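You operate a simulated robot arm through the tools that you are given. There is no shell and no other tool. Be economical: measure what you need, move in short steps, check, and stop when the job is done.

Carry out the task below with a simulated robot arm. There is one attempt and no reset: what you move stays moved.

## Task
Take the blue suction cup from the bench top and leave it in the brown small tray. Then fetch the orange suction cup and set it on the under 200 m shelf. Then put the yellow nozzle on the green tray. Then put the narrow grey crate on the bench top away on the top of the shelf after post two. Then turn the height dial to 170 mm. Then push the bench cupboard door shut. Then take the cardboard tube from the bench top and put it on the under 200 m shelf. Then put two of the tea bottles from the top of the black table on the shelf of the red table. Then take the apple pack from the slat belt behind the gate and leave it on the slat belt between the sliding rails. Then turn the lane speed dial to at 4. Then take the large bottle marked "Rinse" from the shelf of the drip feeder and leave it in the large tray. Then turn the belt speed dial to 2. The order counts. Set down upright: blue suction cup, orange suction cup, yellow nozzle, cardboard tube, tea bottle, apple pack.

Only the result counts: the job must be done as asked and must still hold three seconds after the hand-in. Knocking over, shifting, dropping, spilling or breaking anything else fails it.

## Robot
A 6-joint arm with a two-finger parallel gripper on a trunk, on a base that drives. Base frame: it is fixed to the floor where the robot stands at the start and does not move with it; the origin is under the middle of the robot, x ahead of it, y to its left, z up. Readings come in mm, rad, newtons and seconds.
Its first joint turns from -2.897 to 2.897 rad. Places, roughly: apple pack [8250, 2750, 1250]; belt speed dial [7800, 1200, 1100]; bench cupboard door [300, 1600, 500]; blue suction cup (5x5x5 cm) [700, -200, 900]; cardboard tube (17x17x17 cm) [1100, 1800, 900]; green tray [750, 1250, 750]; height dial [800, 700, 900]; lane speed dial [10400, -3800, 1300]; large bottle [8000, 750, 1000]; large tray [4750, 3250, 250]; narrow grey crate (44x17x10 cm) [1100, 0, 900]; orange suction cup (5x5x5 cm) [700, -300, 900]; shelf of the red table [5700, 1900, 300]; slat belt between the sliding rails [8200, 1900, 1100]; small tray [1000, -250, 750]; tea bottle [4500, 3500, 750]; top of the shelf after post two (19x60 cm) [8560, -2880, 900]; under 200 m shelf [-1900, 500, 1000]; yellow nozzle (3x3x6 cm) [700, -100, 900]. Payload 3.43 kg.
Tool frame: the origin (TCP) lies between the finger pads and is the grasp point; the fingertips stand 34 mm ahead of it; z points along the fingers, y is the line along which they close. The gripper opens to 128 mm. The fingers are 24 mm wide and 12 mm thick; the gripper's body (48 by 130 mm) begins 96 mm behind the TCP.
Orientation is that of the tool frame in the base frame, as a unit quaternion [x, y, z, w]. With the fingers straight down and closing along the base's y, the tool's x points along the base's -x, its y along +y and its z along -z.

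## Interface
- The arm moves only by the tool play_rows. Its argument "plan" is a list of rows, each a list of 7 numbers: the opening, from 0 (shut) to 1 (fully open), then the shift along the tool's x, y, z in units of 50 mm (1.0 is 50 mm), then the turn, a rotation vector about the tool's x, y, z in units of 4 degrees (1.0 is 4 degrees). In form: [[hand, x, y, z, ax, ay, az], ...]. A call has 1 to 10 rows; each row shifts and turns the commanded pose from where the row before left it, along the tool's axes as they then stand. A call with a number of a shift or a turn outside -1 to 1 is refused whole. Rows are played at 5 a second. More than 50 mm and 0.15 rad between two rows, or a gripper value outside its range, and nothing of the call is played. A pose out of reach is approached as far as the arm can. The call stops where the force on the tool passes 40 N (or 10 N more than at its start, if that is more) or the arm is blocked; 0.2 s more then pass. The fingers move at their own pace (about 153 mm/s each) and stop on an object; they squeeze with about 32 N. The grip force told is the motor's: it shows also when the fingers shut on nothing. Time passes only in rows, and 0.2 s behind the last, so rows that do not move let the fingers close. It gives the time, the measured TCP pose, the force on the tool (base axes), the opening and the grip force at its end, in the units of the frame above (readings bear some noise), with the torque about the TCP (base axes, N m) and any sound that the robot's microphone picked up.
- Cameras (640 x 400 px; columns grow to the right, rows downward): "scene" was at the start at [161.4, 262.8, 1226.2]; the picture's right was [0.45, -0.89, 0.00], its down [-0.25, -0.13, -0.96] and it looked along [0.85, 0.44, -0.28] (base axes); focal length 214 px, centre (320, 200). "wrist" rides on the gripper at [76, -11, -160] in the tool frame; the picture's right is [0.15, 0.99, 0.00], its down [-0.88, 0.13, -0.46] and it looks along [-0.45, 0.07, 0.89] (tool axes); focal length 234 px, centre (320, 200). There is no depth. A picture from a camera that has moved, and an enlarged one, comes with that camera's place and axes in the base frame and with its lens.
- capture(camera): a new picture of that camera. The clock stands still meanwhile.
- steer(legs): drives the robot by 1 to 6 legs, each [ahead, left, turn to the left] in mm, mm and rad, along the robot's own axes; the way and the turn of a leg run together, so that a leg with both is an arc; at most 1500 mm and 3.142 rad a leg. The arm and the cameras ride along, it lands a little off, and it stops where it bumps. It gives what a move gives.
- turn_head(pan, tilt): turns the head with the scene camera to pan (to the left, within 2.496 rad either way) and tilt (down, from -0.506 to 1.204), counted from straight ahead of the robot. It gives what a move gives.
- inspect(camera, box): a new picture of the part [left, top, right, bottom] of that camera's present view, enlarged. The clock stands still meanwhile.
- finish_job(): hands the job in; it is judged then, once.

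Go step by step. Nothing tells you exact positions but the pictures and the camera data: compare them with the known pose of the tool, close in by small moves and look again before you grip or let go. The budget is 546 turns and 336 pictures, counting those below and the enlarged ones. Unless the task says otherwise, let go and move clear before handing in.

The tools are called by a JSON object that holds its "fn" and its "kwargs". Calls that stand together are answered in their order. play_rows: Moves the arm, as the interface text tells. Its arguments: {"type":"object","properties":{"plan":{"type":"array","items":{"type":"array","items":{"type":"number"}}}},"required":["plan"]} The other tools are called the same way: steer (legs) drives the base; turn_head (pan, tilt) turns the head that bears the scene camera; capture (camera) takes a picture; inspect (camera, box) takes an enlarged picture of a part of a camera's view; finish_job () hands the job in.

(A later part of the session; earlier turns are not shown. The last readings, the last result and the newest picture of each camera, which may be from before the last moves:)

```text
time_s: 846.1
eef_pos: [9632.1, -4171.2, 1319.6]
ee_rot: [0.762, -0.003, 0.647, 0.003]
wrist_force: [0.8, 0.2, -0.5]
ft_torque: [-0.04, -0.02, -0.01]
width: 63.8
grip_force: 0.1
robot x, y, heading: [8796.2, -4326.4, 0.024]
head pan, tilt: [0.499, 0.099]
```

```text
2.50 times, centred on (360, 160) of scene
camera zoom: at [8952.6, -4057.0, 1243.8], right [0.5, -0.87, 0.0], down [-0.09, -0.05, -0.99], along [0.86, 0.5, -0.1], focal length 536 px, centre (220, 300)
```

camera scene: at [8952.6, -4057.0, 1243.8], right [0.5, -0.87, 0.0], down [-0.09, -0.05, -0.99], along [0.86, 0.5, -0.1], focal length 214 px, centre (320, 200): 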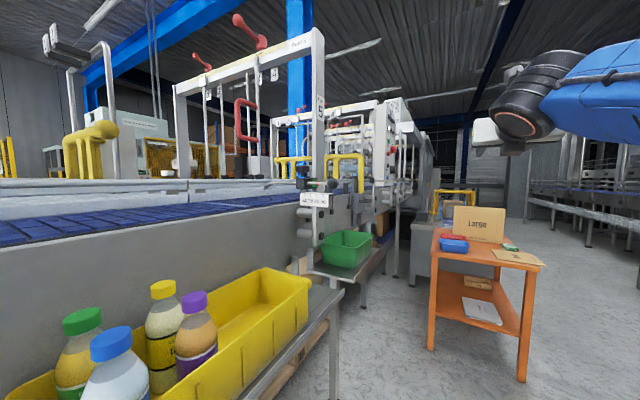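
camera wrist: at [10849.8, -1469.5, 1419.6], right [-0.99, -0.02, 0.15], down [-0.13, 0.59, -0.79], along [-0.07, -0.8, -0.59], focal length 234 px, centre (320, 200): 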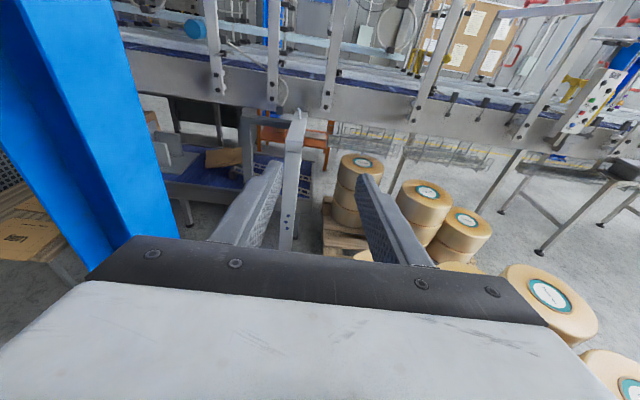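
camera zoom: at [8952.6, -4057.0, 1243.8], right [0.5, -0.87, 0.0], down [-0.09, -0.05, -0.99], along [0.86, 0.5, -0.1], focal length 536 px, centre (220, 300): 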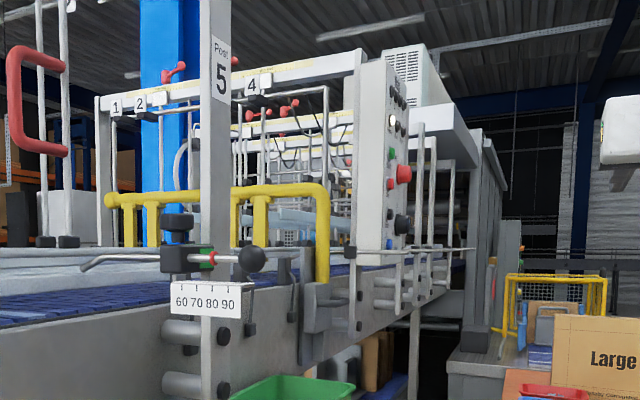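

The panel with dials is near x≈10400 facing the aisle. Position at (10250,−4850) and turn to face it.

{"fn": "steer", "kwargs": {"legs": [[0, -520, -0.025], [1450, 0, 0]]}}

{"fn": "steer", "kwargs": {"legs": [[0, 0, 1.57]]}}

{"fn": "turn_head", "kwargs": {"pan": -0.3, "tilt": 0.1}}

{"fn": "capture", "kwargs": {"camera": "scene"}}

{"fn": "capture", "kwargs": {"camera": "wrist"}}

```text
time_s: 855.8
eef_pos: [11071.1, -4755.4, 1317.5]
ee_rot: [0.762, -0.022, 0.647, 0.019]
wrist_force: [-0.8, -0.5, 0.2]
ft_torque: [0.03, -0.02, 0.01]
width: 64.1
grip_force: 0.0
robot x, y, heading: [10236.6, -4870.0, -0.025]
head pan, tilt: [0.499, 0.099]
```

```text
time_s: 857.2
eef_pos: [11044.7, -4627.5, 1317.2]
ee_rot: [0.762, 0.04, 0.645, -0.034]
wrist_force: [0.2, 0.3, -0.1]
ft_torque: [0.01, -0.01, 0.02]
width: 63.9
grip_force: 0.0
robot x, y, heading: [10235.3, -4878.8, 0.14]
head pan, tilt: [0.499, 0.099]
stopped in leg 1: the robot was blocked; the commanded pose is now the measured one
```

```text
time_s: 858.4
eef_pos: [11044.2, -4627.3, 1317.3]
ee_rot: [0.762, 0.041, 0.645, -0.034]
wrist_force: [-0.3, 0.4, 0.2]
ft_torque: [0.01, -0.02, 0.02]
width: 64.1
grip_force: 0.0
robot x, y, heading: [10233.8, -4875.2, 0.139]
head pan, tilt: [-0.3, 0.099]
```

```text
74 pictures are left
camera scene: at [10373.0, -4661.5, 1243.8], right [-0.16, -0.99, 0.0], down [-0.1, 0.02, -0.99], along [0.98, -0.16, -0.1], focal length 214 px, centre (320, 200)
```

scene: 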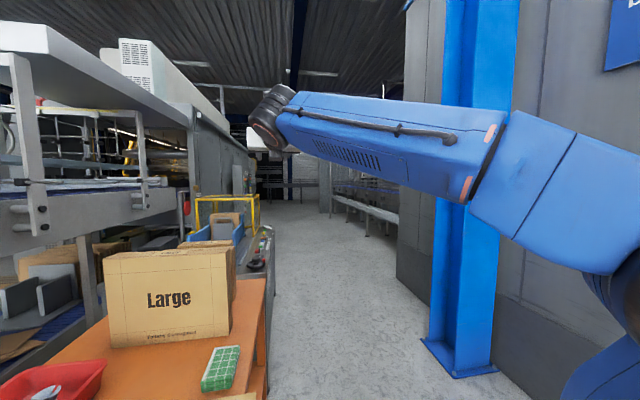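

```text
73 pictures are left
camera wrist: at [10900.3, -4631.4, 1419.7], right [0.13, -0.98, 0.15], down [-0.58, -0.19, -0.79], along [0.81, 0.02, -0.59], focal length 234 px, centre (320, 200)
```

wrist: 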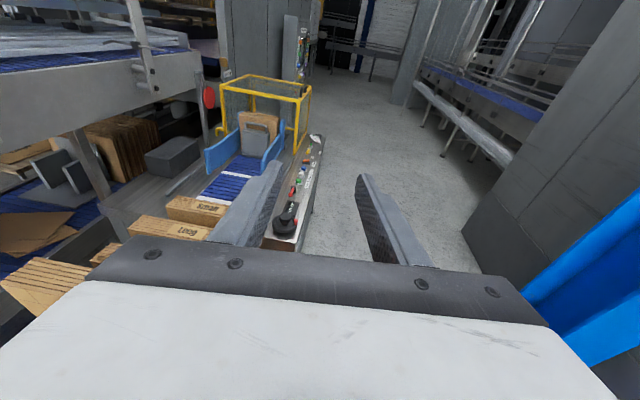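

Blocked by the orange table corner. Back up, then turn.

{"fn": "steer", "kwargs": {"legs": [[0, 0, -0.12], [-400, 0, 0]]}}

{"fn": "steer", "kwargs": {"legs": [[0, 0, 1.55]]}}

{"fn": "turn_head", "kwargs": {"pan": -0.3, "tilt": 0.1}}

{"fn": "capture", "kwargs": {"camera": "scene"}}

```text
time_s: 861.5
eef_pos: [10663.5, -4731.8, 1316.4]
ee_rot: [0.763, -0.005, 0.646, 0.005]
wrist_force: [0.6, 0.2, 0.1]
ft_torque: [0.01, 0.01, 0.04]
width: 63.9
grip_force: 0.1
robot x, y, heading: [9832.8, -4880.3, 0.017]
head pan, tilt: [-0.3, 0.099]
```

```text
time_s: 865.7
eef_pos: [9672.2, -4050.3, 1317.5]
ee_rot: [0.541, 0.537, 0.46, -0.456]
wrist_force: [-0.4, 1.0, 0.3]
ft_torque: [0.01, -0.01, -0.01]
width: 64.3
grip_force: 0.1
robot x, y, heading: [9831.2, -4880.7, 1.601]
head pan, tilt: [-0.3, 0.099]
```

```text
time_s: 866.3
eef_pos: [9671.7, -4051.5, 1317.9]
ee_rot: [0.541, 0.537, 0.46, -0.456]
wrist_force: [-0.1, 0.1, -0.4]
ft_torque: [-0.03, -0.01, 0.01]
width: 63.9
grip_force: 0.1
robot x, y, heading: [9831.4, -4883.9, 1.6]
head pan, tilt: [-0.3, 0.099]
```

```text
72 pictures are left
camera scene: at [9630.7, -4720.7, 1243.8], right [0.96, -0.27, 0.0], down [-0.03, -0.1, -0.99], along [0.27, 0.96, -0.1], focal length 214 px, centre (320, 200)
```

scene: 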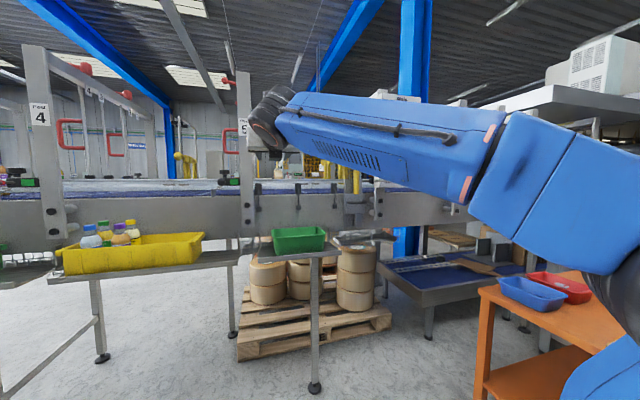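

{"fn": "steer", "kwargs": {"legs": [[0, -420, -0.03]]}}

{"fn": "play_rows", "kwargs": {"plan": [[0.5, 0, 0.9, 0, 0, 0, 0], [0.5, 0, 0.9, 0, 0, 0, 0], [0.5, 0, 0.9, 0, 0, 0, 0], [0.5, 0, 0.9, 0, 0, 0, 0], [0.5, 0, 0.9, 0, 0, 0, 0], [0.5, 0, 0, 0, 0, 0, 0]]}}

{"fn": "capture", "kwargs": {"camera": "wrist"}}

```text
time_s: 868.9
eef_pos: [10115.1, -4041.0, 1317.5]
ee_rot: [0.548, 0.531, 0.465, -0.449]
wrist_force: [-0.2, -0.3, -0.1]
ft_torque: [-0.02, 0.0, 0.0]
width: 63.9
grip_force: 0.0
robot x, y, heading: [10248.6, -4882.7, 1.573]
head pan, tilt: [-0.3, 0.099]
```

```text
time_s: 870.3
eef_pos: [10323.5, -4051.1, 1316.0]
ee_rot: [0.55, 0.527, 0.467, -0.448]
wrist_force: [-0.6, -0.1, -0.2]
ft_torque: [0.02, 0.0, 0.02]
width: 64.0
grip_force: 0.0
out of reach, approached as far as the arm can: row 5
robot x, y, heading: [10247.3, -4877.1, 1.572]
head pan, tilt: [-0.3, 0.099]
```

```text
71 pictures are left
camera wrist: at [10306.4, -4195.8, 1418.1], right [0.99, -0.02, 0.14], down [0.1, -0.6, -0.8], along [0.1, 0.8, -0.59], focal length 234 px, centre (320, 200)
```

wrist: 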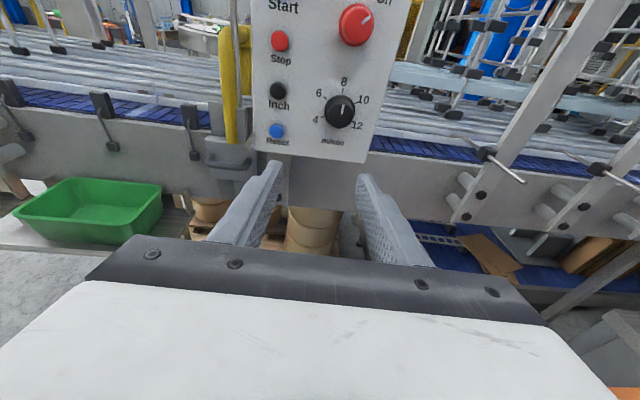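

{"fn": "inspect", "kwargs": {"camera": "wrist", "box": [300, 70, 380, 150]}}

```text
5.00 times, centred on (340, 110) of wrist
camera zoom: at [10306.4, -4195.8, 1418.1], right [0.99, -0.02, 0.14], down [0.1, -0.6, -0.8], along [0.1, 0.8, -0.59], focal length 1171 px, centre (220, 650)
```

zoom: 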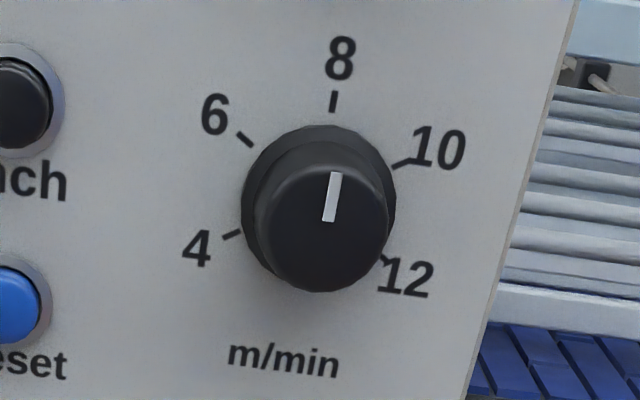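

The dial reads 8; it must turn 120° counter-clockwise to 4. I'll level the hand, pre-roll it +120°, grip, and turn back −120°.

{"fn": "play_rows", "kwargs": {"plan": [[0.5, 0, 0, 0, 0.6, 1, 0], [0.5, 0, 0, 0, 0, 1, 0], [0.5, 0, 0, 0, 0, 0.4, 0], [0.5, 0, 0, 0, 0, 0, 0]]}}

{"fn": "steer", "kwargs": {"legs": [[60, 0, 0]]}}

{"fn": "inspect", "kwargs": {"camera": "wrist", "box": [270, 60, 430, 200]}}

```text
time_s: 871.3
eef_pos: [10305.6, -4049.4, 1315.5]
ee_rot: [-0.499, -0.5, -0.498, 0.503]
wrist_force: [-0.1, -0.4, 1.2]
ft_torque: [0.02, 0.0, 0.02]
width: 64.0
grip_force: 0.1
out of reach, approached as far as the arm can: row 1
robot x, y, heading: [10248.2, -4879.3, 1.566]
head pan, tilt: [-0.3, 0.099]
```

```text
time_s: 872.2
eef_pos: [10304.6, -3988.3, 1315.9]
ee_rot: [-0.498, -0.501, -0.497, 0.504]
wrist_force: [0.4, 0.2, -0.3]
ft_torque: [0.0, -0.04, -0.02]
width: 63.9
grip_force: 0.0
robot x, y, heading: [10252.2, -4813.8, 1.571]
head pan, tilt: [-0.3, 0.099]
```

```text
2.86 times, centred on (350, 130) of wrist
camera zoom: at [10295.8, -4148.0, 1391.9], right [0.99, 0.01, 0.14], down [0.13, -0.45, -0.88], along [0.06, 0.89, -0.45], focal length 669 px, centre (234, 400)
```

zoom: 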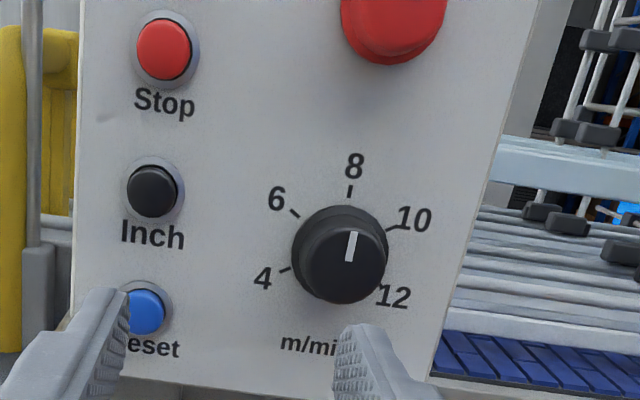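

Now pre-roll +120° and shift towards the knob axis (≈x 10364, z 1309).

{"fn": "play_rows", "kwargs": {"plan": [[0.5, -0.07, 0.6, 0, 0, 0, 0], [0.5, -0.07, 0.58, 0, 0, 0, 0], [0.5, 0, 0, 0, 0, 0, 1], [0.5, 0, 0, 0, 0, 0, 1], [0.5, 0, 0, 0, 0, 0, 1], [0.5, 0, 0, 0, 0, 0, 1], [0.5, 0, 0, 0, 0, 0, 1], [0.5, 0, 0, 0, 0, 0, 1], [0.5, 0, 0, 0, 0, 0, 1], [0.5, 0, 0, 0, 0, 0, 1]]}}

{"fn": "play_rows", "kwargs": {"plan": [[0.5, 0, 0, 0, 0, 0, 1], [0.5, 0, 0, 0, 0, 0, 1], [0.5, 0, 0, 0, 0, 0, 1], [0.5, 0, 0, 0, 0, 0, 1], [0.5, 0, 0, 0, 0, 0, 1], [0.5, 0, 0, 0, 0, 0, 1], [0.5, 0, 0, 0, 0, 0, 1], [0.5, 0, 0, 0, 0, 0, 1], [0.5, 0, 0, 0, 0, 0, 1], [0.5, 0, 0, 0, 0, 0, 1]]}}

{"fn": "play_rows", "kwargs": {"plan": [[0.5, 0, 0, 0, 0, 0, 1], [0.5, 0, 0, 0, 0, 0, 1], [0.5, 0, 0, 0, 0, 0, 1], [0.5, 0, 0, 0, 0, 0, 1], [0.5, 0, 0, 0, 0, 0, 1], [0.5, 0, 0, 0, 0, 0, 1], [0.5, 0, 0, 0, 0, 0, 1], [0.5, 0, 0, 0, 0, 0, 1], [0.5, 0, 0, 0, 0, 0, 1], [0.5, 0, 0, 0, 0, 0, 1]]}}

{"fn": "play_rows", "kwargs": {"plan": [[0.5, 0, 0, 0, 0, 0, 1], [0.5, 0, 0, 0, 0, 0, 1], [0.5, 0, 0, 0, 0, 0, 0]]}}

{"fn": "capture", "kwargs": {"camera": "wrist"}}

```text
time_s: 874.4
eef_pos: [10317.4, -3986.0, 1304.6]
ee_rot: [-0.617, -0.343, -0.339, 0.622]
wrist_force: [-0.2, 0.1, -0.3]
ft_torque: [-0.01, 0.01, 0.02]
width: 64.1
grip_force: 0.1
out of reach, approached as far as the arm can: row 1, 2
robot x, y, heading: [10249.9, -4817.4, 1.57]
head pan, tilt: [-0.3, 0.099]
```

```text
time_s: 876.6
eef_pos: [10316.7, -3986.2, 1303.2]
ee_rot: [-0.697, -0.112, -0.107, 0.7]
wrist_force: [-0.4, 0.0, 0.2]
ft_torque: [0.06, 0.0, 0.0]
width: 64.1
grip_force: 0.0
robot x, y, heading: [10249.8, -4815.4, 1.573]
head pan, tilt: [-0.3, 0.099]
```

```text
time_s: 878.8
eef_pos: [10317.7, -3986.7, 1303.5]
ee_rot: [-0.693, 0.133, 0.14, 0.694]
wrist_force: [0.1, -0.1, -0.4]
ft_torque: [0.01, 0.02, 0.01]
width: 63.9
grip_force: 0.0
robot x, y, heading: [10249.4, -4818.8, 1.573]
head pan, tilt: [-0.3, 0.099]
```

```text
time_s: 879.6
eef_pos: [10316.7, -3986.6, 1304.4]
ee_rot: [0.683, -0.182, -0.188, -0.683]
wrist_force: [-0.5, 0.4, -0.1]
ft_torque: [-0.04, -0.02, -0.01]
width: 64.1
grip_force: 0.0
robot x, y, heading: [10250.5, -4814.7, 1.572]
head pan, tilt: [-0.3, 0.099]
```

```text
68 pictures are left
camera wrist: at [10390.4, -4145.7, 1276.6], right [-0.37, 0.0, -0.93], down [-0.82, -0.46, 0.33], along [-0.43, 0.89, 0.17], focal length 234 px, centre (320, 200)
```

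wrist: 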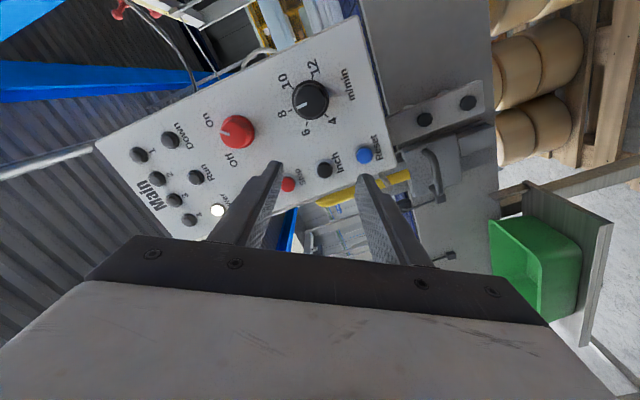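

Lateral limit reached, so shift the base right 51 mm, then extend the arm toward the knob (≈(10368,−3770,1302)).

{"fn": "steer", "kwargs": {"legs": [[0, -51, 0]]}}

{"fn": "play_rows", "kwargs": {"plan": [[0.4, 0, 0, 0.7, 0, 0, 0], [0.4, 0, 0, 0.7, 0, 0, 0], [0.4, 0, 0, 0.6, 0, 0, 0], [0.4, 0, 0, 0, 0, 0, 0]]}}

{"fn": "capture", "kwargs": {"camera": "wrist"}}

```text
time_s: 880.6
eef_pos: [10367.4, -3986.5, 1303.2]
ee_rot: [-0.682, 0.181, 0.188, 0.683]
wrist_force: [0.3, 0.0, 0.6]
ft_torque: [0.01, -0.01, 0.01]
width: 63.7
grip_force: 0.1
robot x, y, heading: [10300.0, -4814.1, 1.573]
head pan, tilt: [-0.3, 0.099]
```

```text
time_s: 881.6
eef_pos: [10366.3, -3886.3, 1305.5]
ee_rot: [-0.681, 0.182, 0.188, 0.684]
wrist_force: [0.5, 0.0, -0.2]
ft_torque: [0.0, -0.01, 0.0]
width: 51.4
grip_force: 0.1
robot x, y, heading: [10303.0, -4816.5, 1.575]
head pan, tilt: [-0.3, 0.099]
```

```text
67 pictures are left
camera wrist: at [10440.6, -4045.0, 1278.0], right [-0.37, 0.0, -0.93], down [-0.82, -0.46, 0.33], along [-0.43, 0.89, 0.17], focal length 234 px, centre (320, 200)
```

wrist: 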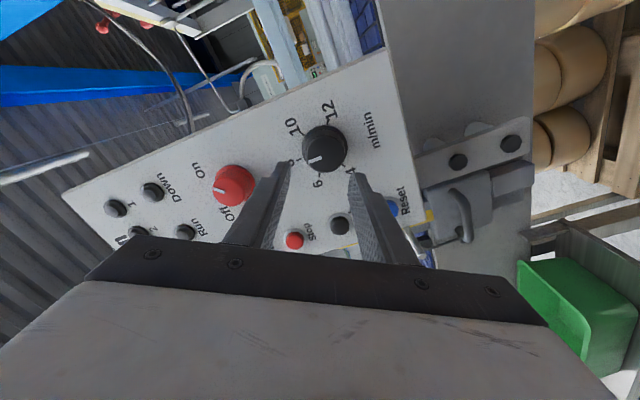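

{"fn": "play_rows", "kwargs": {"plan": [[0.5, 0.07, 0.08, 0.5, 0, 0, 0], [0.5, 0, 0, 0.5, 0, 0, 0], [0.5, 0, 0, 0, 0, 0, 0]]}}

{"fn": "capture", "kwargs": {"camera": "wrist"}}

```text
time_s: 882.4
eef_pos: [10367.0, -3836.7, 1300.2]
ee_rot: [-0.682, 0.181, 0.188, 0.683]
wrist_force: [-0.4, -0.3, 0.5]
ft_torque: [-0.01, 0.02, -0.03]
width: 63.9
grip_force: 0.1
robot x, y, heading: [10297.1, -4818.2, 1.577]
head pan, tilt: [-0.3, 0.099]
```

```text
66 pictures are left
camera wrist: at [10440.7, -3995.5, 1272.4], right [-0.37, 0.0, -0.93], down [-0.82, -0.46, 0.33], along [-0.43, 0.89, 0.17], focal length 234 px, centre (320, 200)
```

wrist: 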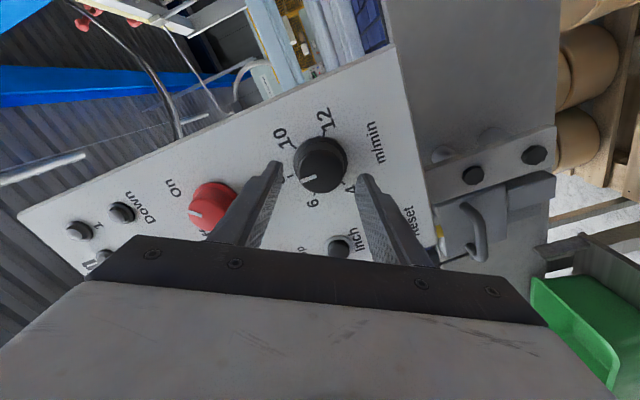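

{"fn": "play_rows", "kwargs": {"plan": [[0.5, 0, 0, 0.3, 0, 0, 0], [0.5, 0, 0, 0.2, 0, 0, 0], [0.5, 0, 0, 0, 0, 0, 0]]}}

{"fn": "inspect", "kwargs": {"camera": "wrist", "box": [220, 100, 420, 260]}}

```text
time_s: 883.2
eef_pos: [10368.3, -3810.4, 1300.3]
ee_rot: [-0.682, 0.182, 0.188, 0.683]
wrist_force: [0.0, 0.2, 0.4]
ft_torque: [0.02, 0.0, 0.02]
width: 64.1
grip_force: 0.1
robot x, y, heading: [10298.5, -4815.8, 1.572]
head pan, tilt: [-0.3, 0.099]
```

```text
2.50 times, centred on (320, 180) of wrist
camera zoom: at [10440.9, -3970.0, 1272.7], right [-0.37, 0.0, -0.93], down [-0.82, -0.46, 0.33], along [-0.43, 0.89, 0.17], focal length 585 px, centre (320, 250)
```

zoom: 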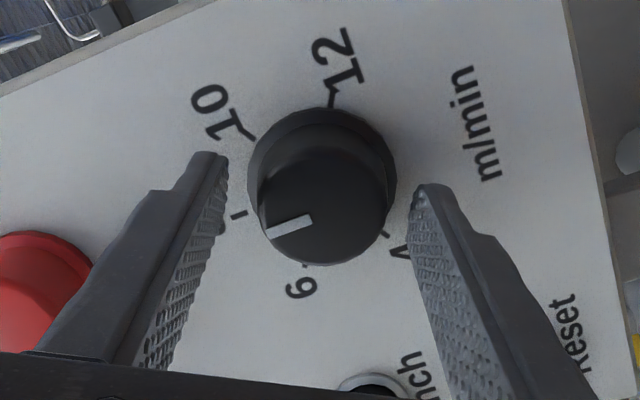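

{"fn": "play_rows", "kwargs": {"plan": [[0.5, 0, 0, 0.12, 0, 0, 0], [0.3, 0, 0, 0, 0, 0, 0], [0, 0, 0, 0, 0, 0, 0], [0, 0, 0, 0, 0, 0, 0]]}}

{"fn": "inspect", "kwargs": {"camera": "wrist", "box": [220, 100, 420, 260]}}

```text
time_s: 884.2
eef_pos: [10368.0, -3805.0, 1298.6]
ee_rot: [0.683, -0.181, -0.188, -0.682]
wrist_force: [-2.8, -10.5, -9.8]
ft_torque: [-0.47, -0.02, 0.1]
width: 47.0
grip_force: 45.4
robot x, y, heading: [10301.6, -4818.7, 1.575]
head pan, tilt: [-0.3, 0.099]
```

```text
2.50 times, centred on (320, 180) of wrist
camera zoom: at [10440.9, -3964.4, 1271.9], right [-0.37, 0.0, -0.93], down [-0.82, -0.46, 0.33], along [-0.43, 0.89, 0.17], focal length 585 px, centre (320, 250)
```

zoom: 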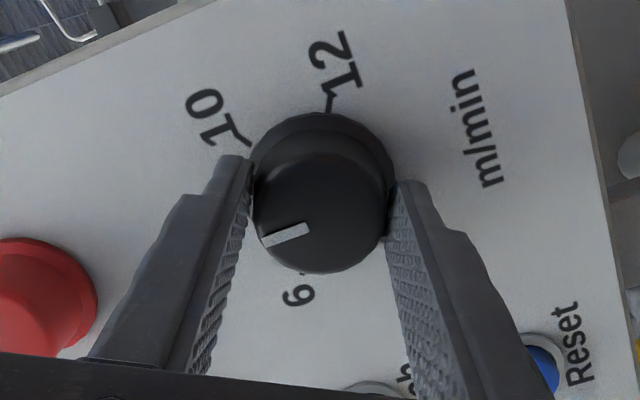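

Knob gripped. Turn −24° and watch.

{"fn": "play_rows", "kwargs": {"plan": [[0, 0, 0, 0, 0, 0, -1], [0, 0, 0, 0, 0, 0, -1], [0, 0, 0, 0, 0, 0, -1], [0, 0, 0, 0, 0, 0, -1], [0, 0, 0, 0, 0, 0, -1], [0, 0, 0, 0, 0, 0, -1], [0, 0, 0, 0, 0, 0, 0]]}}

{"fn": "play_rows", "kwargs": {"plan": [[0, 0, 0, 0, 0, 0, -1], [0, 0, 0, 0, 0, 0, -1], [0, 0, 0, 0, 0, 0, -1], [0, 0, 0, 0, 0, 0, -1], [0, 0, 0, 0, 0, 0, -1], [0, 0, 0, 0, 0, 0, -1], [0, 0, 0, 0, 0, 0, 0]]}}

{"fn": "inspect", "kwargs": {"camera": "wrist", "box": [220, 100, 420, 260]}}

```text
time_s: 885.8
eef_pos: [10367.4, -3805.5, 1300.3]
ee_rot: [-0.705, 0.035, 0.041, 0.707]
wrist_force: [3.0, -3.8, -6.1]
ft_torque: [-0.27, -0.01, 0.09]
width: 46.8
grip_force: 45.3
robot x, y, heading: [10301.3, -4815.3, 1.576]
head pan, tilt: [-0.3, 0.099]
```

```text
time_s: 887.4
eef_pos: [10367.2, -3804.8, 1299.3]
ee_rot: [-0.696, -0.112, -0.107, 0.701]
wrist_force: [6.8, 12.9, 12.3]
ft_torque: [0.58, -0.01, -0.38]
width: 47.0
grip_force: 44.9
robot x, y, heading: [10298.2, -4816.8, 1.576]
head pan, tilt: [-0.3, 0.099]
```

```text
2.50 times, centred on (320, 180) of wrist
camera zoom: at [10438.4, -3964.9, 1334.6], right [0.44, 0.01, -0.9], down [-0.79, -0.46, -0.4], along [-0.42, 0.89, -0.2], focal length 585 px, centre (320, 250)
```

zoom: 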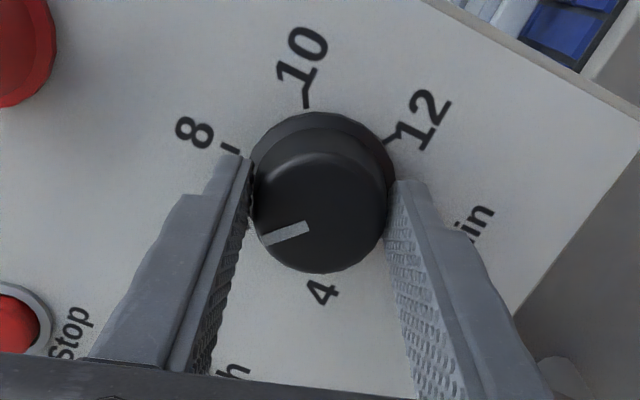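

{"fn": "play_rows", "kwargs": {"plan": [[0, 0, 0, 0, 0, 0, -1], [0, 0, 0, 0, 0, 0, -1], [0, 0, 0, 0, 0, 0, -1], [0, 0, 0, 0, 0, 0, -1], [0, 0, 0, 0, 0, 0, -1], [0, 0, 0, 0, 0, 0, -1], [0, 0, 0, 0, 0, 0, 0]]}}

{"fn": "play_rows", "kwargs": {"plan": [[0, 0, 0, 0, 0, 0, -1], [0, 0, 0, 0, 0, 0, -1], [0, 0, 0, 0, 0, 0, -1], [0, 0, 0, 0, 0, 0, -1], [0, 0, 0, 0, 0, 0, -1], [0, 0, 0, 0, 0, 0, -1], [0, 0, 0, 0, 0, 0, 0]]}}

{"fn": "play_rows", "kwargs": {"plan": [[0, 0, 0, 0, 0, 0, -1], [0, 0, 0, 0, 0, 0, -1], [0, 0, 0, 0, 0, 0, -1], [0, 0, 0, 0, 0, 0, -1], [0, 0, 0, 0, 0, 0, -1], [0, 0, 0, 0, 0, 0, -1], [0, 0, 0, 0, 0, 0, 0]]}}

{"fn": "inspect", "kwargs": {"camera": "wrist", "box": [220, 100, 420, 260]}}

```text
time_s: 889.0
eef_pos: [10366.1, -3806.8, 1299.4]
ee_rot: [-0.658, -0.255, -0.249, 0.663]
wrist_force: [-4.5, 8.6, 18.6]
ft_torque: [0.42, 0.02, 0.4]
width: 46.7
grip_force: 45.1
robot x, y, heading: [10298.9, -4814.8, 1.569]
head pan, tilt: [-0.3, 0.099]
```

```text
time_s: 890.6
eef_pos: [10366.2, -3806.0, 1299.4]
ee_rot: [-0.591, -0.386, -0.383, 0.596]
wrist_force: [-7.2, 10.8, 19.2]
ft_torque: [0.71, -0.01, 0.39]
width: 46.5
grip_force: 45.3
robot x, y, heading: [10298.7, -4820.6, 1.568]
head pan, tilt: [-0.3, 0.099]
```

```text
time_s: 892.2
eef_pos: [10366.7, -3806.6, 1300.7]
ee_rot: [-0.501, -0.496, -0.501, 0.502]
wrist_force: [37.1, -9.7, 11.0]
ft_torque: [0.16, 0.0, -1.54]
width: 46.3
grip_force: 44.8
out of reach, approached as far as the arm can: row 6
robot x, y, heading: [10298.9, -4815.1, 1.57]
head pan, tilt: [-0.3, 0.099]
```

```text
2.50 times, centred on (320, 180) of wrist
camera zoom: at [10355.3, -3966.7, 1376.5], right [0.99, -0.01, 0.14], down [0.12, -0.45, -0.88], along [0.07, 0.89, -0.45], focal length 585 px, centre (320, 250)
```

zoom: 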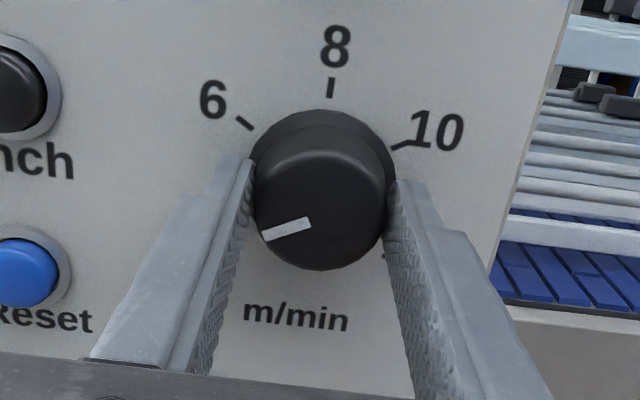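

Release and step back to read the dial.

{"fn": "play_rows", "kwargs": {"plan": [[0.5, 0, 0, 0, 0, 0, 0], [0.5, 0, 0, 0, 0, 0, 0], [0.5, 0, 0, -0.9, 0, 0, 0], [0.5, 0, 0, -0.9, 0, 0, 0], [0.5, 0, 0, 0, 0, 0, 0]]}}

{"fn": "inspect", "kwargs": {"camera": "wrist", "box": [270, 90, 370, 180]}}

```text
time_s: 893.4
eef_pos: [10358.0, -3894.3, 1295.3]
ee_rot: [-0.499, -0.498, -0.499, 0.503]
wrist_force: [0.2, 0.1, -0.4]
ft_torque: [0.0, 0.0, 0.02]
width: 64.2
grip_force: 0.0
robot x, y, heading: [10300.8, -4816.9, 1.572]
head pan, tilt: [-0.3, 0.099]
```

```text
4.44 times, centred on (320, 135) of wrist
camera zoom: at [10349.7, -4055.0, 1371.7], right [0.99, 0.0, 0.14], down [0.13, -0.45, -0.88], along [0.06, 0.89, -0.45], focal length 1041 px, centre (320, 489)
```

zoom: 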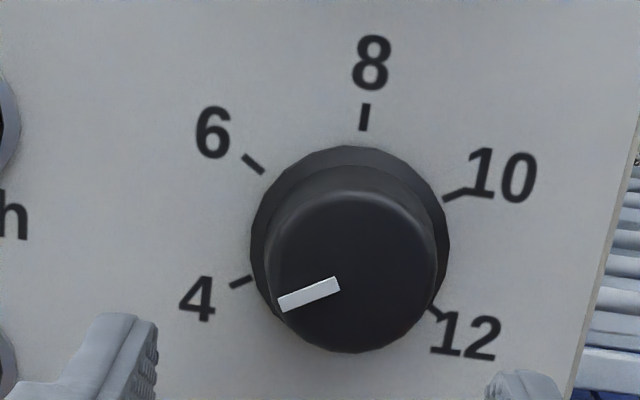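

The lane speed dial points at 4. Now head back for the "Rinse" bottle on the drip feeder: out along the wall aisle and through the table gap.

{"fn": "steer", "kwargs": {"legs": [[0, 480, 0], [-60, 0, 0], [0, 0, 1.569], [1500, 0, 0], [1500, 0, 0], [1500, 0, 0]]}}

```text
time_s: 921.5
eef_pos: [4433.8, -4568.2, 1294.7]
ee_rot: [-0.02, -0.705, -0.016, 0.709]
wrist_force: [1.3, 0.3, 0.5]
ft_torque: [-0.02, 0.02, 0.01]
width: 64.0
grip_force: 0.0
robot x, y, heading: [5352.3, -4677.5, 3.092]
head pan, tilt: [-0.3, 0.099]
```

{"fn": "steer", "kwargs": {"legs": [[1035, 0, 0], [0, 0, -1.521]]}}

{"fn": "turn_head", "kwargs": {"pan": -0.1, "tilt": 0.25}}

{"fn": "capture", "kwargs": {"camera": "scene"}}

```text
time_s: 930.5
eef_pos: [4358.3, -3701.6, 1295.3]
ee_rot: [-0.494, -0.504, -0.493, 0.508]
wrist_force: [-0.2, -0.5, -0.6]
ft_torque: [0.0, 0.02, 0.01]
width: 64.1
grip_force: 0.1
robot x, y, heading: [4320.4, -4627.5, 1.588]
head pan, tilt: [-0.3, 0.099]
```

```text
time_s: 931.3
eef_pos: [4358.3, -3702.3, 1294.5]
ee_rot: [-0.495, -0.503, -0.495, 0.508]
wrist_force: [0.6, -0.6, 0.1]
ft_torque: [0.0, 0.03, -0.02]
width: 64.1
grip_force: 0.1
robot x, y, heading: [4318.2, -4622.6, 1.589]
head pan, tilt: [-0.099, 0.25]
```

```text
60 pictures are left
camera scene: at [4100.4, -4455.6, 1229.9], right [1.0, -0.08, 0.0], down [-0.02, -0.25, -0.97], along [0.08, 0.97, -0.25], focal length 214 px, centre (320, 200)
```

scene: 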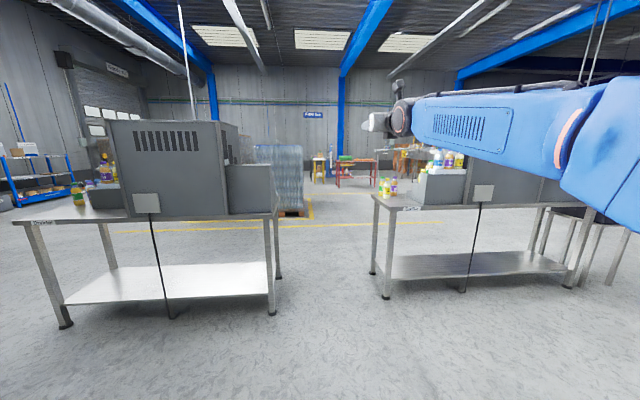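

{"fn": "steer", "kwargs": {"legs": [[0, 0, -0.018], [1500, 0, 0], [1500, 0, 0]]}}

```text
time_s: 945.9
eef_pos: [4407.4, -731.8, 1295.5]
ee_rot: [0.502, 0.496, 0.501, -0.5]
wrist_force: [0.0, 0.2, -0.3]
ft_torque: [0.0, -0.02, -0.04]
width: 63.9
grip_force: 0.0
robot x, y, heading: [4342.0, -1651.5, 1.561]
head pan, tilt: [-0.099, 0.25]
```

{"fn": "steer", "kwargs": {"legs": [[0, 0, -1.561], [1500, 0, 0], [900, 0, 0], [0, 1500, 0], [0, 850, 0]]}}

{"fn": "turn_head", "kwargs": {"pan": 0.0, "tilt": 0.25}}

{"fn": "capture", "kwargs": {"camera": "scene"}}

{"fn": "capture", "kwargs": {"camera": "wrist"}}

```text
time_s: 972.7
eef_pos: [7602.6, 702.4, 1295.4]
ee_rot: [0.705, 0.011, 0.708, -0.015]
wrist_force: [-0.3, 0.0, -0.2]
ft_torque: [-0.01, 0.0, 0.0]
width: 64.0
grip_force: 0.1
robot x, y, heading: [6679.5, 729.8, 0.036]
head pan, tilt: [-0.099, 0.25]
```

```text
time_s: 973.4
eef_pos: [7602.1, 703.2, 1294.4]
ee_rot: [0.705, 0.01, 0.709, -0.015]
wrist_force: [0.0, 0.3, 0.4]
ft_torque: [0.02, -0.03, 0.01]
width: 64.1
grip_force: 0.0
robot x, y, heading: [6674.1, 731.3, 0.036]
head pan, tilt: [0.0, 0.25]
```

```text
59 pictures are left
camera scene: at [6842.5, 957.4, 1229.9], right [0.03, -1.0, 0.0], down [-0.25, -0.01, -0.97], along [0.97, 0.03, -0.25], focal length 214 px, centre (320, 200)
```

scene: 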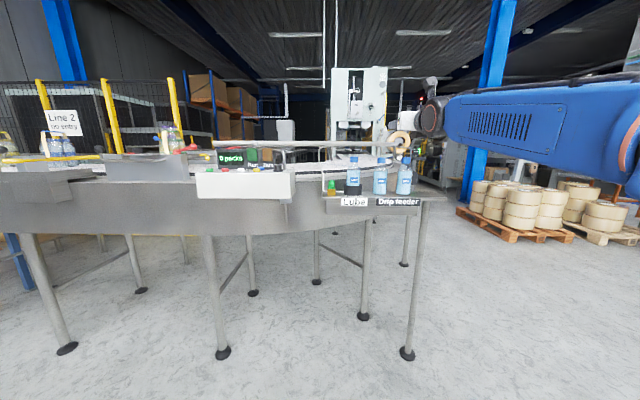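

```text
58 pictures are left
camera wrist: at [7442.4, 707.5, 1371.9], right [0.04, -0.99, 0.14], down [-0.45, -0.14, -0.88], along [0.89, -0.03, -0.45], focal length 234 px, centre (320, 200)
```

wrist: 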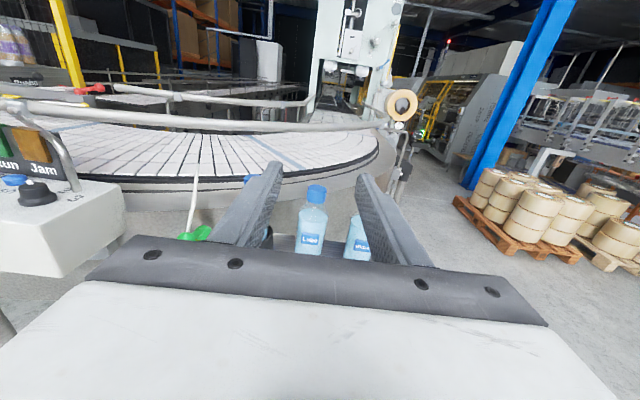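

{"fn": "inspect", "kwargs": {"camera": "scene", "box": [310, 140, 450, 220]}}

{"fn": "inspect", "kwargs": {"camera": "wrist", "box": [230, 160, 400, 270]}}

```text
4.57 times, centred on (380, 180) of scene
camera zoom: at [6842.5, 957.4, 1229.9], right [0.03, -1.0, 0.0], down [-0.25, -0.01, -0.97], along [0.97, 0.03, -0.25], focal length 980 px, centre (46, 291)
```

zoom: 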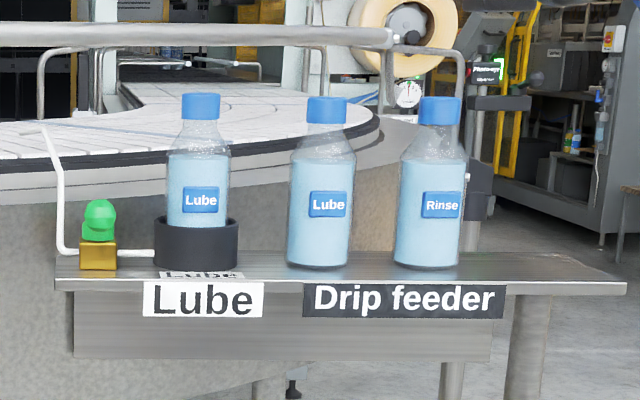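

```text
3.64 times, centred on (315, 215) of wrist
camera zoom: at [7442.4, 707.5, 1371.9], right [0.04, -0.99, 0.14], down [-0.45, -0.14, -0.88], along [0.89, -0.03, -0.45], focal length 852 px, centre (338, 146)
```

zoom: 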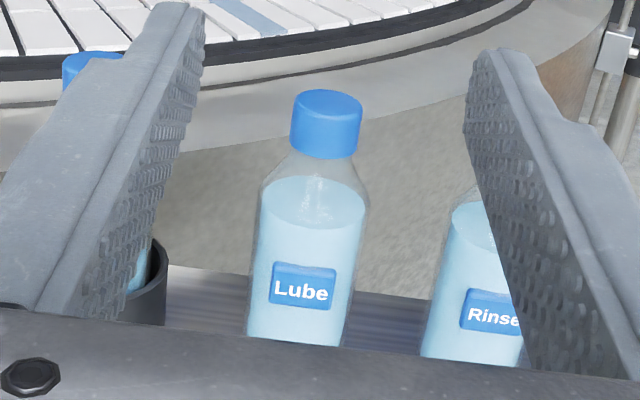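

"Rinse" is the rightmost bottle, at about (7800,602), base z≈1025. Level/pitch the hand to 80°, lower and align.

{"fn": "play_rows", "kwargs": {"plan": [[0.72, -0.8, 0, 0, 0, -0.8, 0], [0.72, -0.8, 0, 0, 0, -0.8, 0], [0.72, -0.8, 0, 0.1, 0, -0.9, 0], [0.72, -0.7, 0, 0.1, 0, 0, 0], [0.72, 0, 0, 0, 0, 0, 0]]}}

{"fn": "steer", "kwargs": {"legs": [[0, -85, -0.036]]}}

{"fn": "capture", "kwargs": {"camera": "wrist"}}

```text
time_s: 974.6
eef_pos: [7598.0, 704.1, 1138.2]
ee_rot: [0.765, 0.012, 0.644, -0.014]
wrist_force: [0.4, 0.2, 0.5]
ft_torque: [0.03, 0.02, -0.03]
width: 92.0
grip_force: 0.0
robot x, y, heading: [6677.1, 733.4, 0.036]
head pan, tilt: [0.0, 0.25]
```

```text
time_s: 975.7
eef_pos: [7599.1, 587.8, 1138.1]
ee_rot: [0.765, -0.001, 0.644, -0.003]
wrist_force: [0.0, -0.4, 0.1]
ft_torque: [-0.02, -0.01, 0.01]
width: 92.0
grip_force: 0.1
robot x, y, heading: [6679.4, 645.9, -0.004]
head pan, tilt: [0.0, 0.25]
```

```text
55 pictures are left
camera wrist: at [7455.2, 597.9, 1242.0], right [0.03, -0.99, 0.14], down [-0.6, -0.13, -0.79], along [0.8, -0.06, -0.6], focal length 234 px, centre (320, 200)
```

wrist: 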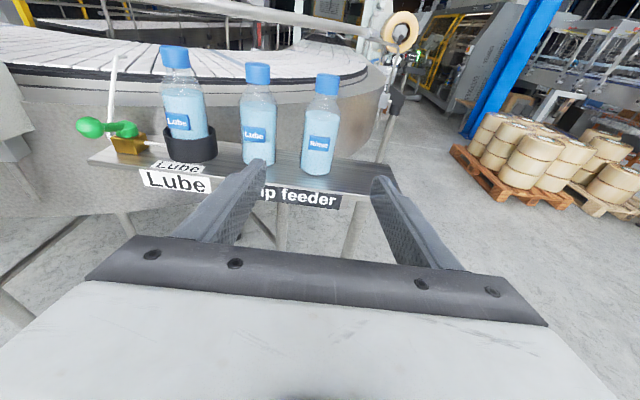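

{"fn": "play_rows", "kwargs": {"plan": [[0.72, -0.3, 0, 0.05, 0, 0, 0], [0.72, 0, 0, 0, 0, 0, 0]]}}

{"fn": "steer", "kwargs": {"legs": [[150, 0, 0.003]]}}

{"fn": "capture", "kwargs": {"camera": "wrist"}}

```text
time_s: 976.3
eef_pos: [7598.2, 587.0, 1123.7]
ee_rot: [0.765, 0.0, 0.644, -0.003]
wrist_force: [0.5, -0.3, 0.3]
ft_torque: [0.02, -0.01, -0.01]
width: 91.9
grip_force: 0.1
robot x, y, heading: [6679.9, 644.8, 0.001]
head pan, tilt: [0.0, 0.25]
```

```text
time_s: 977.6
eef_pos: [7748.3, 591.9, 1123.1]
ee_rot: [0.765, 0.001, 0.644, -0.004]
wrist_force: [-0.3, -0.7, -0.5]
ft_torque: [-0.02, -0.01, 0.02]
width: 92.2
grip_force: 0.1
robot x, y, heading: [6827.1, 643.7, 0.006]
head pan, tilt: [0.0, 0.25]
```

```text
54 pictures are left
camera wrist: at [7603.6, 601.2, 1227.1], right [0.03, -0.99, 0.14], down [-0.6, -0.13, -0.79], along [0.8, -0.06, -0.6], focal length 234 px, centre (320, 200)
```

wrist: 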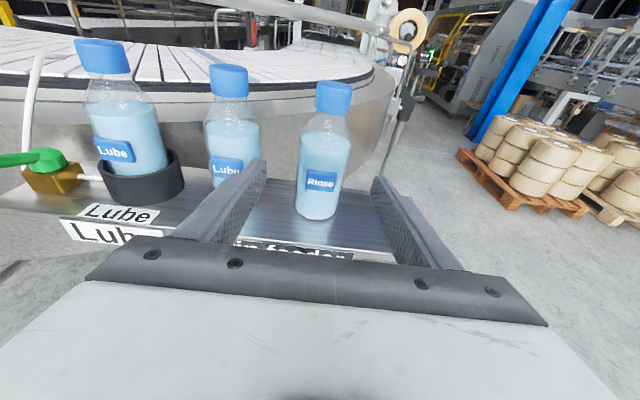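

{"fn": "steer", "kwargs": {"legs": [[86, -3, -0.003]]}}

{"fn": "play_rows", "kwargs": {"plan": [[0.4, 0, 0, 0, 0, 0, 0], [0, 0, 0, 0, 0, 0, 0], [0, 0, 0, 0, 0, 0, 0], [0, 0, 0, 0, 0, 0, 0]]}}

{"fn": "capture", "kwargs": {"camera": "wrist"}}

```text
time_s: 978.7
eef_pos: [7832.0, 586.8, 1123.8]
ee_rot: [0.764, 0.0, 0.645, -0.003]
wrist_force: [0.7, -0.2, 0.7]
ft_torque: [0.03, 0.01, -0.01]
width: 92.3
grip_force: 0.0
robot x, y, heading: [6913.9, 644.7, 0.003]
head pan, tilt: [0.0, 0.25]
```

```text
time_s: 979.7
eef_pos: [7834.1, 586.2, 1123.8]
ee_rot: [0.764, -0.001, 0.645, -0.002]
wrist_force: [-0.7, 0.2, -1.1]
ft_torque: [0.02, 0.06, -0.01]
width: 0.0
grip_force: 32.4
robot x, y, heading: [6913.7, 641.7, -0.0]
head pan, tilt: [0.0, 0.25]
```

```text
53 pictures are left
camera wrist: at [7689.8, 596.5, 1227.0], right [0.03, -0.99, 0.14], down [-0.6, -0.13, -0.79], along [0.8, -0.06, -0.6], focal length 234 px, centre (320, 200)
```

wrist: 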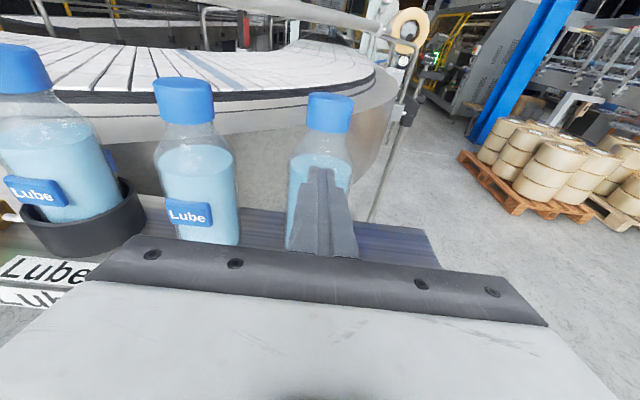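

The fingers closed just short of the bottle. Reopen and advance further.

{"fn": "play_rows", "kwargs": {"plan": [[0.72, 0, 0, 0, 0, 0, 0], [0.72, 0, 0, 0, 0, 0, 0], [0.72, 0, 0, 0, 0, 0, 0]]}}

{"fn": "capture", "kwargs": {"camera": "wrist"}}

```text
time_s: 980.5
eef_pos: [7833.0, 586.1, 1123.4]
ee_rot: [0.765, 0.0, 0.644, -0.003]
wrist_force: [-0.2, 0.0, 0.8]
ft_torque: [-0.02, -0.01, 0.0]
width: 92.4
grip_force: 0.1
robot x, y, heading: [6910.7, 642.2, 0.002]
head pan, tilt: [0.0, 0.25]
```

```text
52 pictures are left
camera wrist: at [7689.8, 596.5, 1227.1], right [0.03, -0.99, 0.14], down [-0.6, -0.13, -0.79], along [0.8, -0.06, -0.6], focal length 234 px, centre (320, 200)
```

wrist: 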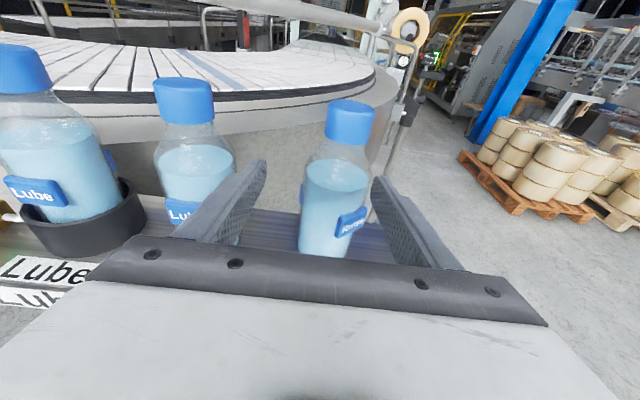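

The bottle was nudged slightly (now ≈(7862,574)), still upright. Align and advance 35 mm, then grip.

{"fn": "steer", "kwargs": {"legs": [[0, -11, 0], [36, 0, 0]]}}

{"fn": "capture", "kwargs": {"camera": "wrist"}}

```text
time_s: 981.7
eef_pos: [7868.2, 576.2, 1122.8]
ee_rot: [0.765, 0.0, 0.645, -0.003]
wrist_force: [0.7, -0.4, -0.5]
ft_torque: [0.01, -0.01, -0.05]
width: 92.2
grip_force: 0.1
robot x, y, heading: [6949.7, 631.7, -0.003]
head pan, tilt: [0.0, 0.25]
```

```text
51 pictures are left
camera wrist: at [7725.2, 585.3, 1227.1], right [0.03, -0.99, 0.14], down [-0.6, -0.13, -0.79], along [0.8, -0.06, -0.6], focal length 234 px, centre (320, 200)
```

wrist: 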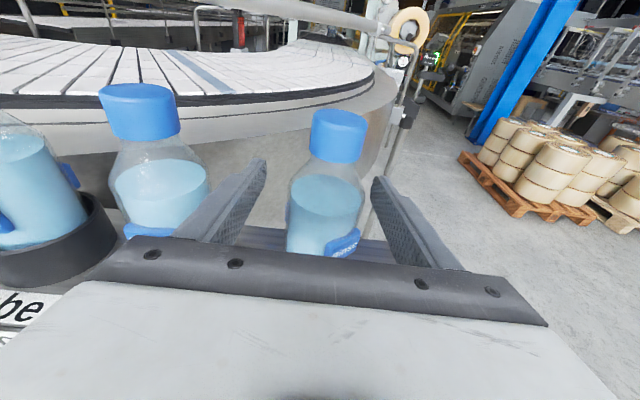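

{"fn": "play_rows", "kwargs": {"plan": [[0.4, 0, 0, 0, 0, 0, 0], [0.2, 0, 0, 0, 0, 0, 0], [0.2, 0, 0, 0, 0, 0, 0], [0, 0, 0, 0, 0, 0, 0]]}}

{"fn": "capture", "kwargs": {"camera": "wrist"}}

```text
time_s: 982.7
eef_pos: [7867.6, 573.9, 1126.1]
ee_rot: [0.764, 0.0, 0.645, -0.004]
wrist_force: [1.2, -2.6, 6.5]
ft_torque: [0.01, -0.28, -0.08]
width: 67.1
grip_force: 32.4
robot x, y, heading: [6952.9, 631.3, 0.0]
head pan, tilt: [0.0, 0.25]
```

```text
50 pictures are left
camera wrist: at [7724.9, 585.2, 1227.5], right [0.03, -0.99, 0.14], down [-0.6, -0.13, -0.79], along [0.8, -0.06, -0.59], focal length 234 px, centre (320, 200)
```

wrist: 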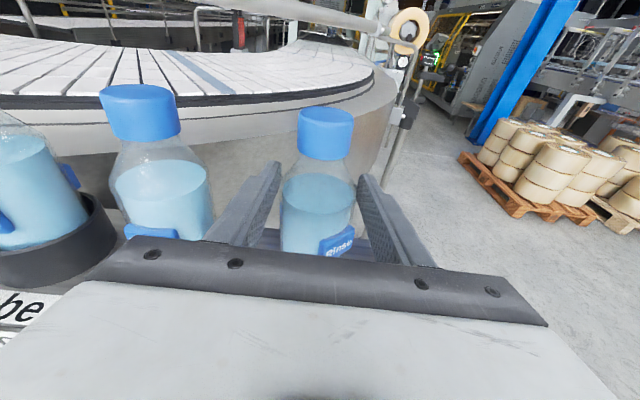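

Gripped (67 mm). Lift and check.

{"fn": "play_rows", "kwargs": {"plan": [[0, 0.3, 0, -0.05, 0, 0, 0], [0, 0.6, 0, -0.1, 0, 0, 0], [0, 0.6, 0, -0.1, 0, 0, 0], [0, 0, 0, 0, 0, 0, 0]]}}

{"fn": "capture", "kwargs": {"camera": "wrist"}}

```text
time_s: 983.7
eef_pos: [7871.5, 577.3, 1199.0]
ee_rot: [0.765, -0.001, 0.644, -0.002]
wrist_force: [0.2, -0.9, -3.9]
ft_torque: [-0.02, 0.09, 0.01]
width: 67.0
grip_force: 31.7
robot x, y, heading: [6950.7, 633.5, 0.001]
head pan, tilt: [0.0, 0.25]
```

```text
49 pictures are left
camera wrist: at [7728.4, 585.8, 1302.8], right [0.03, -0.99, 0.14], down [-0.6, -0.13, -0.79], along [0.8, -0.06, -0.6], focal length 234 px, centre (320, 200)
```

wrist: 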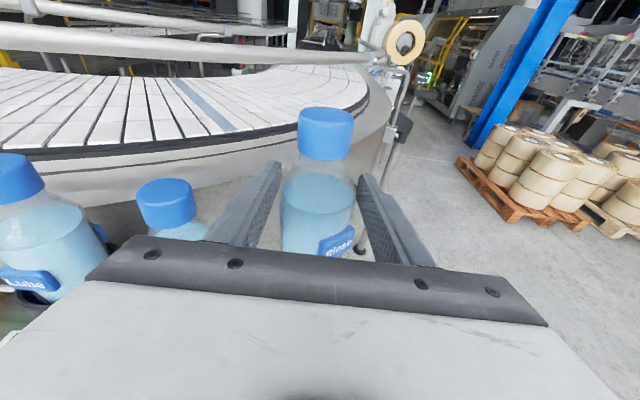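

Held upright (3.9 N). Travel back toward the black table's +x side.

{"fn": "steer", "kwargs": {"legs": [[-195, 0, 0], [0, 1500, 0], [0, 650, 0]]}}

{"fn": "steer", "kwargs": {"legs": [[0, 0, -3.13]]}}

```text
time_s: 995.4
eef_pos: [7659.4, 2717.6, 1199.5]
ee_rot: [0.765, 0.008, 0.644, -0.01]
wrist_force: [0.0, -0.8, -5.0]
ft_torque: [0.05, 0.06, -0.01]
width: 60.4
grip_force: 32.0
robot x, y, heading: [6740.2, 2755.6, 0.024]
head pan, tilt: [0.0, 0.25]
```

```text
time_s: 1003.1
eef_pos: [5813.3, 2756.1, 1200.0]
ee_rot: [-0.022, 0.764, -0.022, -0.644]
wrist_force: [-0.4, -0.1, -3.8]
ft_torque: [-0.03, -0.07, -0.02]
width: 60.3
grip_force: 32.2
robot x, y, heading: [6738.1, 2755.3, -3.079]
head pan, tilt: [0.0, 0.25]
```

The grip width shrank (67→60 mm) — check for slipping.

{"fn": "capture", "kwargs": {"camera": "wrist"}}

```text
48 pictures are left
camera wrist: at [5958.5, 2753.7, 1302.6], right [-0.09, 0.99, 0.14], down [0.59, 0.16, -0.79], along [-0.8, 0.01, -0.6], focal length 234 px, centre (320, 200)
```

wrist: 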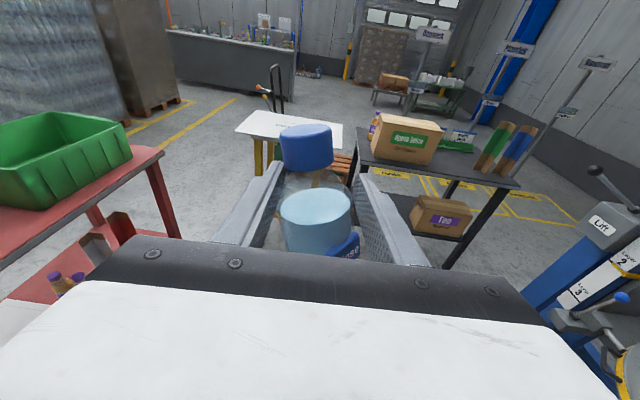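

It has slid toward the shoulder/neck, where the cap will catch; at rest it's stable. Proceed gently toward the tray and keep checking.

{"fn": "steer", "kwargs": {"legs": [[0, -200, -0.06]]}}

{"fn": "steer", "kwargs": {"legs": [[200, -240, 0]]}}

{"fn": "capture", "kwargs": {"camera": "wrist"}}

```text
time_s: 1004.7
eef_pos: [5809.8, 3016.9, 1199.3]
ee_rot: [0.004, 0.765, 0.0, -0.644]
wrist_force: [0.6, 0.8, -3.8]
ft_torque: [-0.03, -0.11, 0.0]
width: 60.4
grip_force: 31.9
robot x, y, heading: [6733.3, 2950.0, 3.135]
head pan, tilt: [0.0, 0.25]
```

```text
time_s: 1006.8
eef_pos: [5611.5, 3261.5, 1199.6]
ee_rot: [0.005, 0.765, 0.001, -0.644]
wrist_force: [-1.0, 0.1, -4.6]
ft_torque: [0.0, -0.06, 0.0]
width: 60.1
grip_force: 32.1
robot x, y, heading: [6536.3, 3197.1, 3.13]
head pan, tilt: [0.0, 0.25]
```

```text
47 pictures are left
camera wrist: at [5756.6, 3249.7, 1302.5], right [-0.02, 0.99, 0.14], down [0.6, 0.12, -0.79], along [-0.8, 0.07, -0.6], focal length 234 px, centre (320, 200)
```

wrist: 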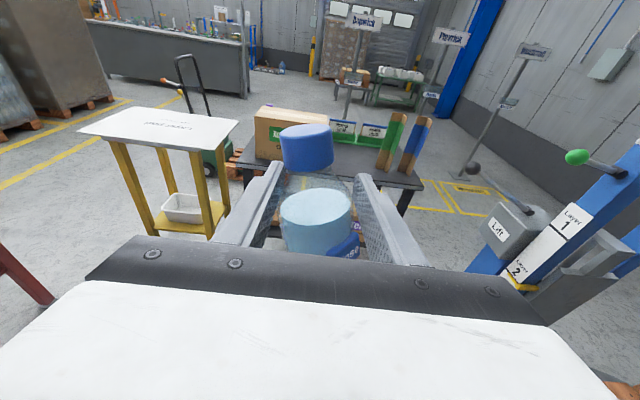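

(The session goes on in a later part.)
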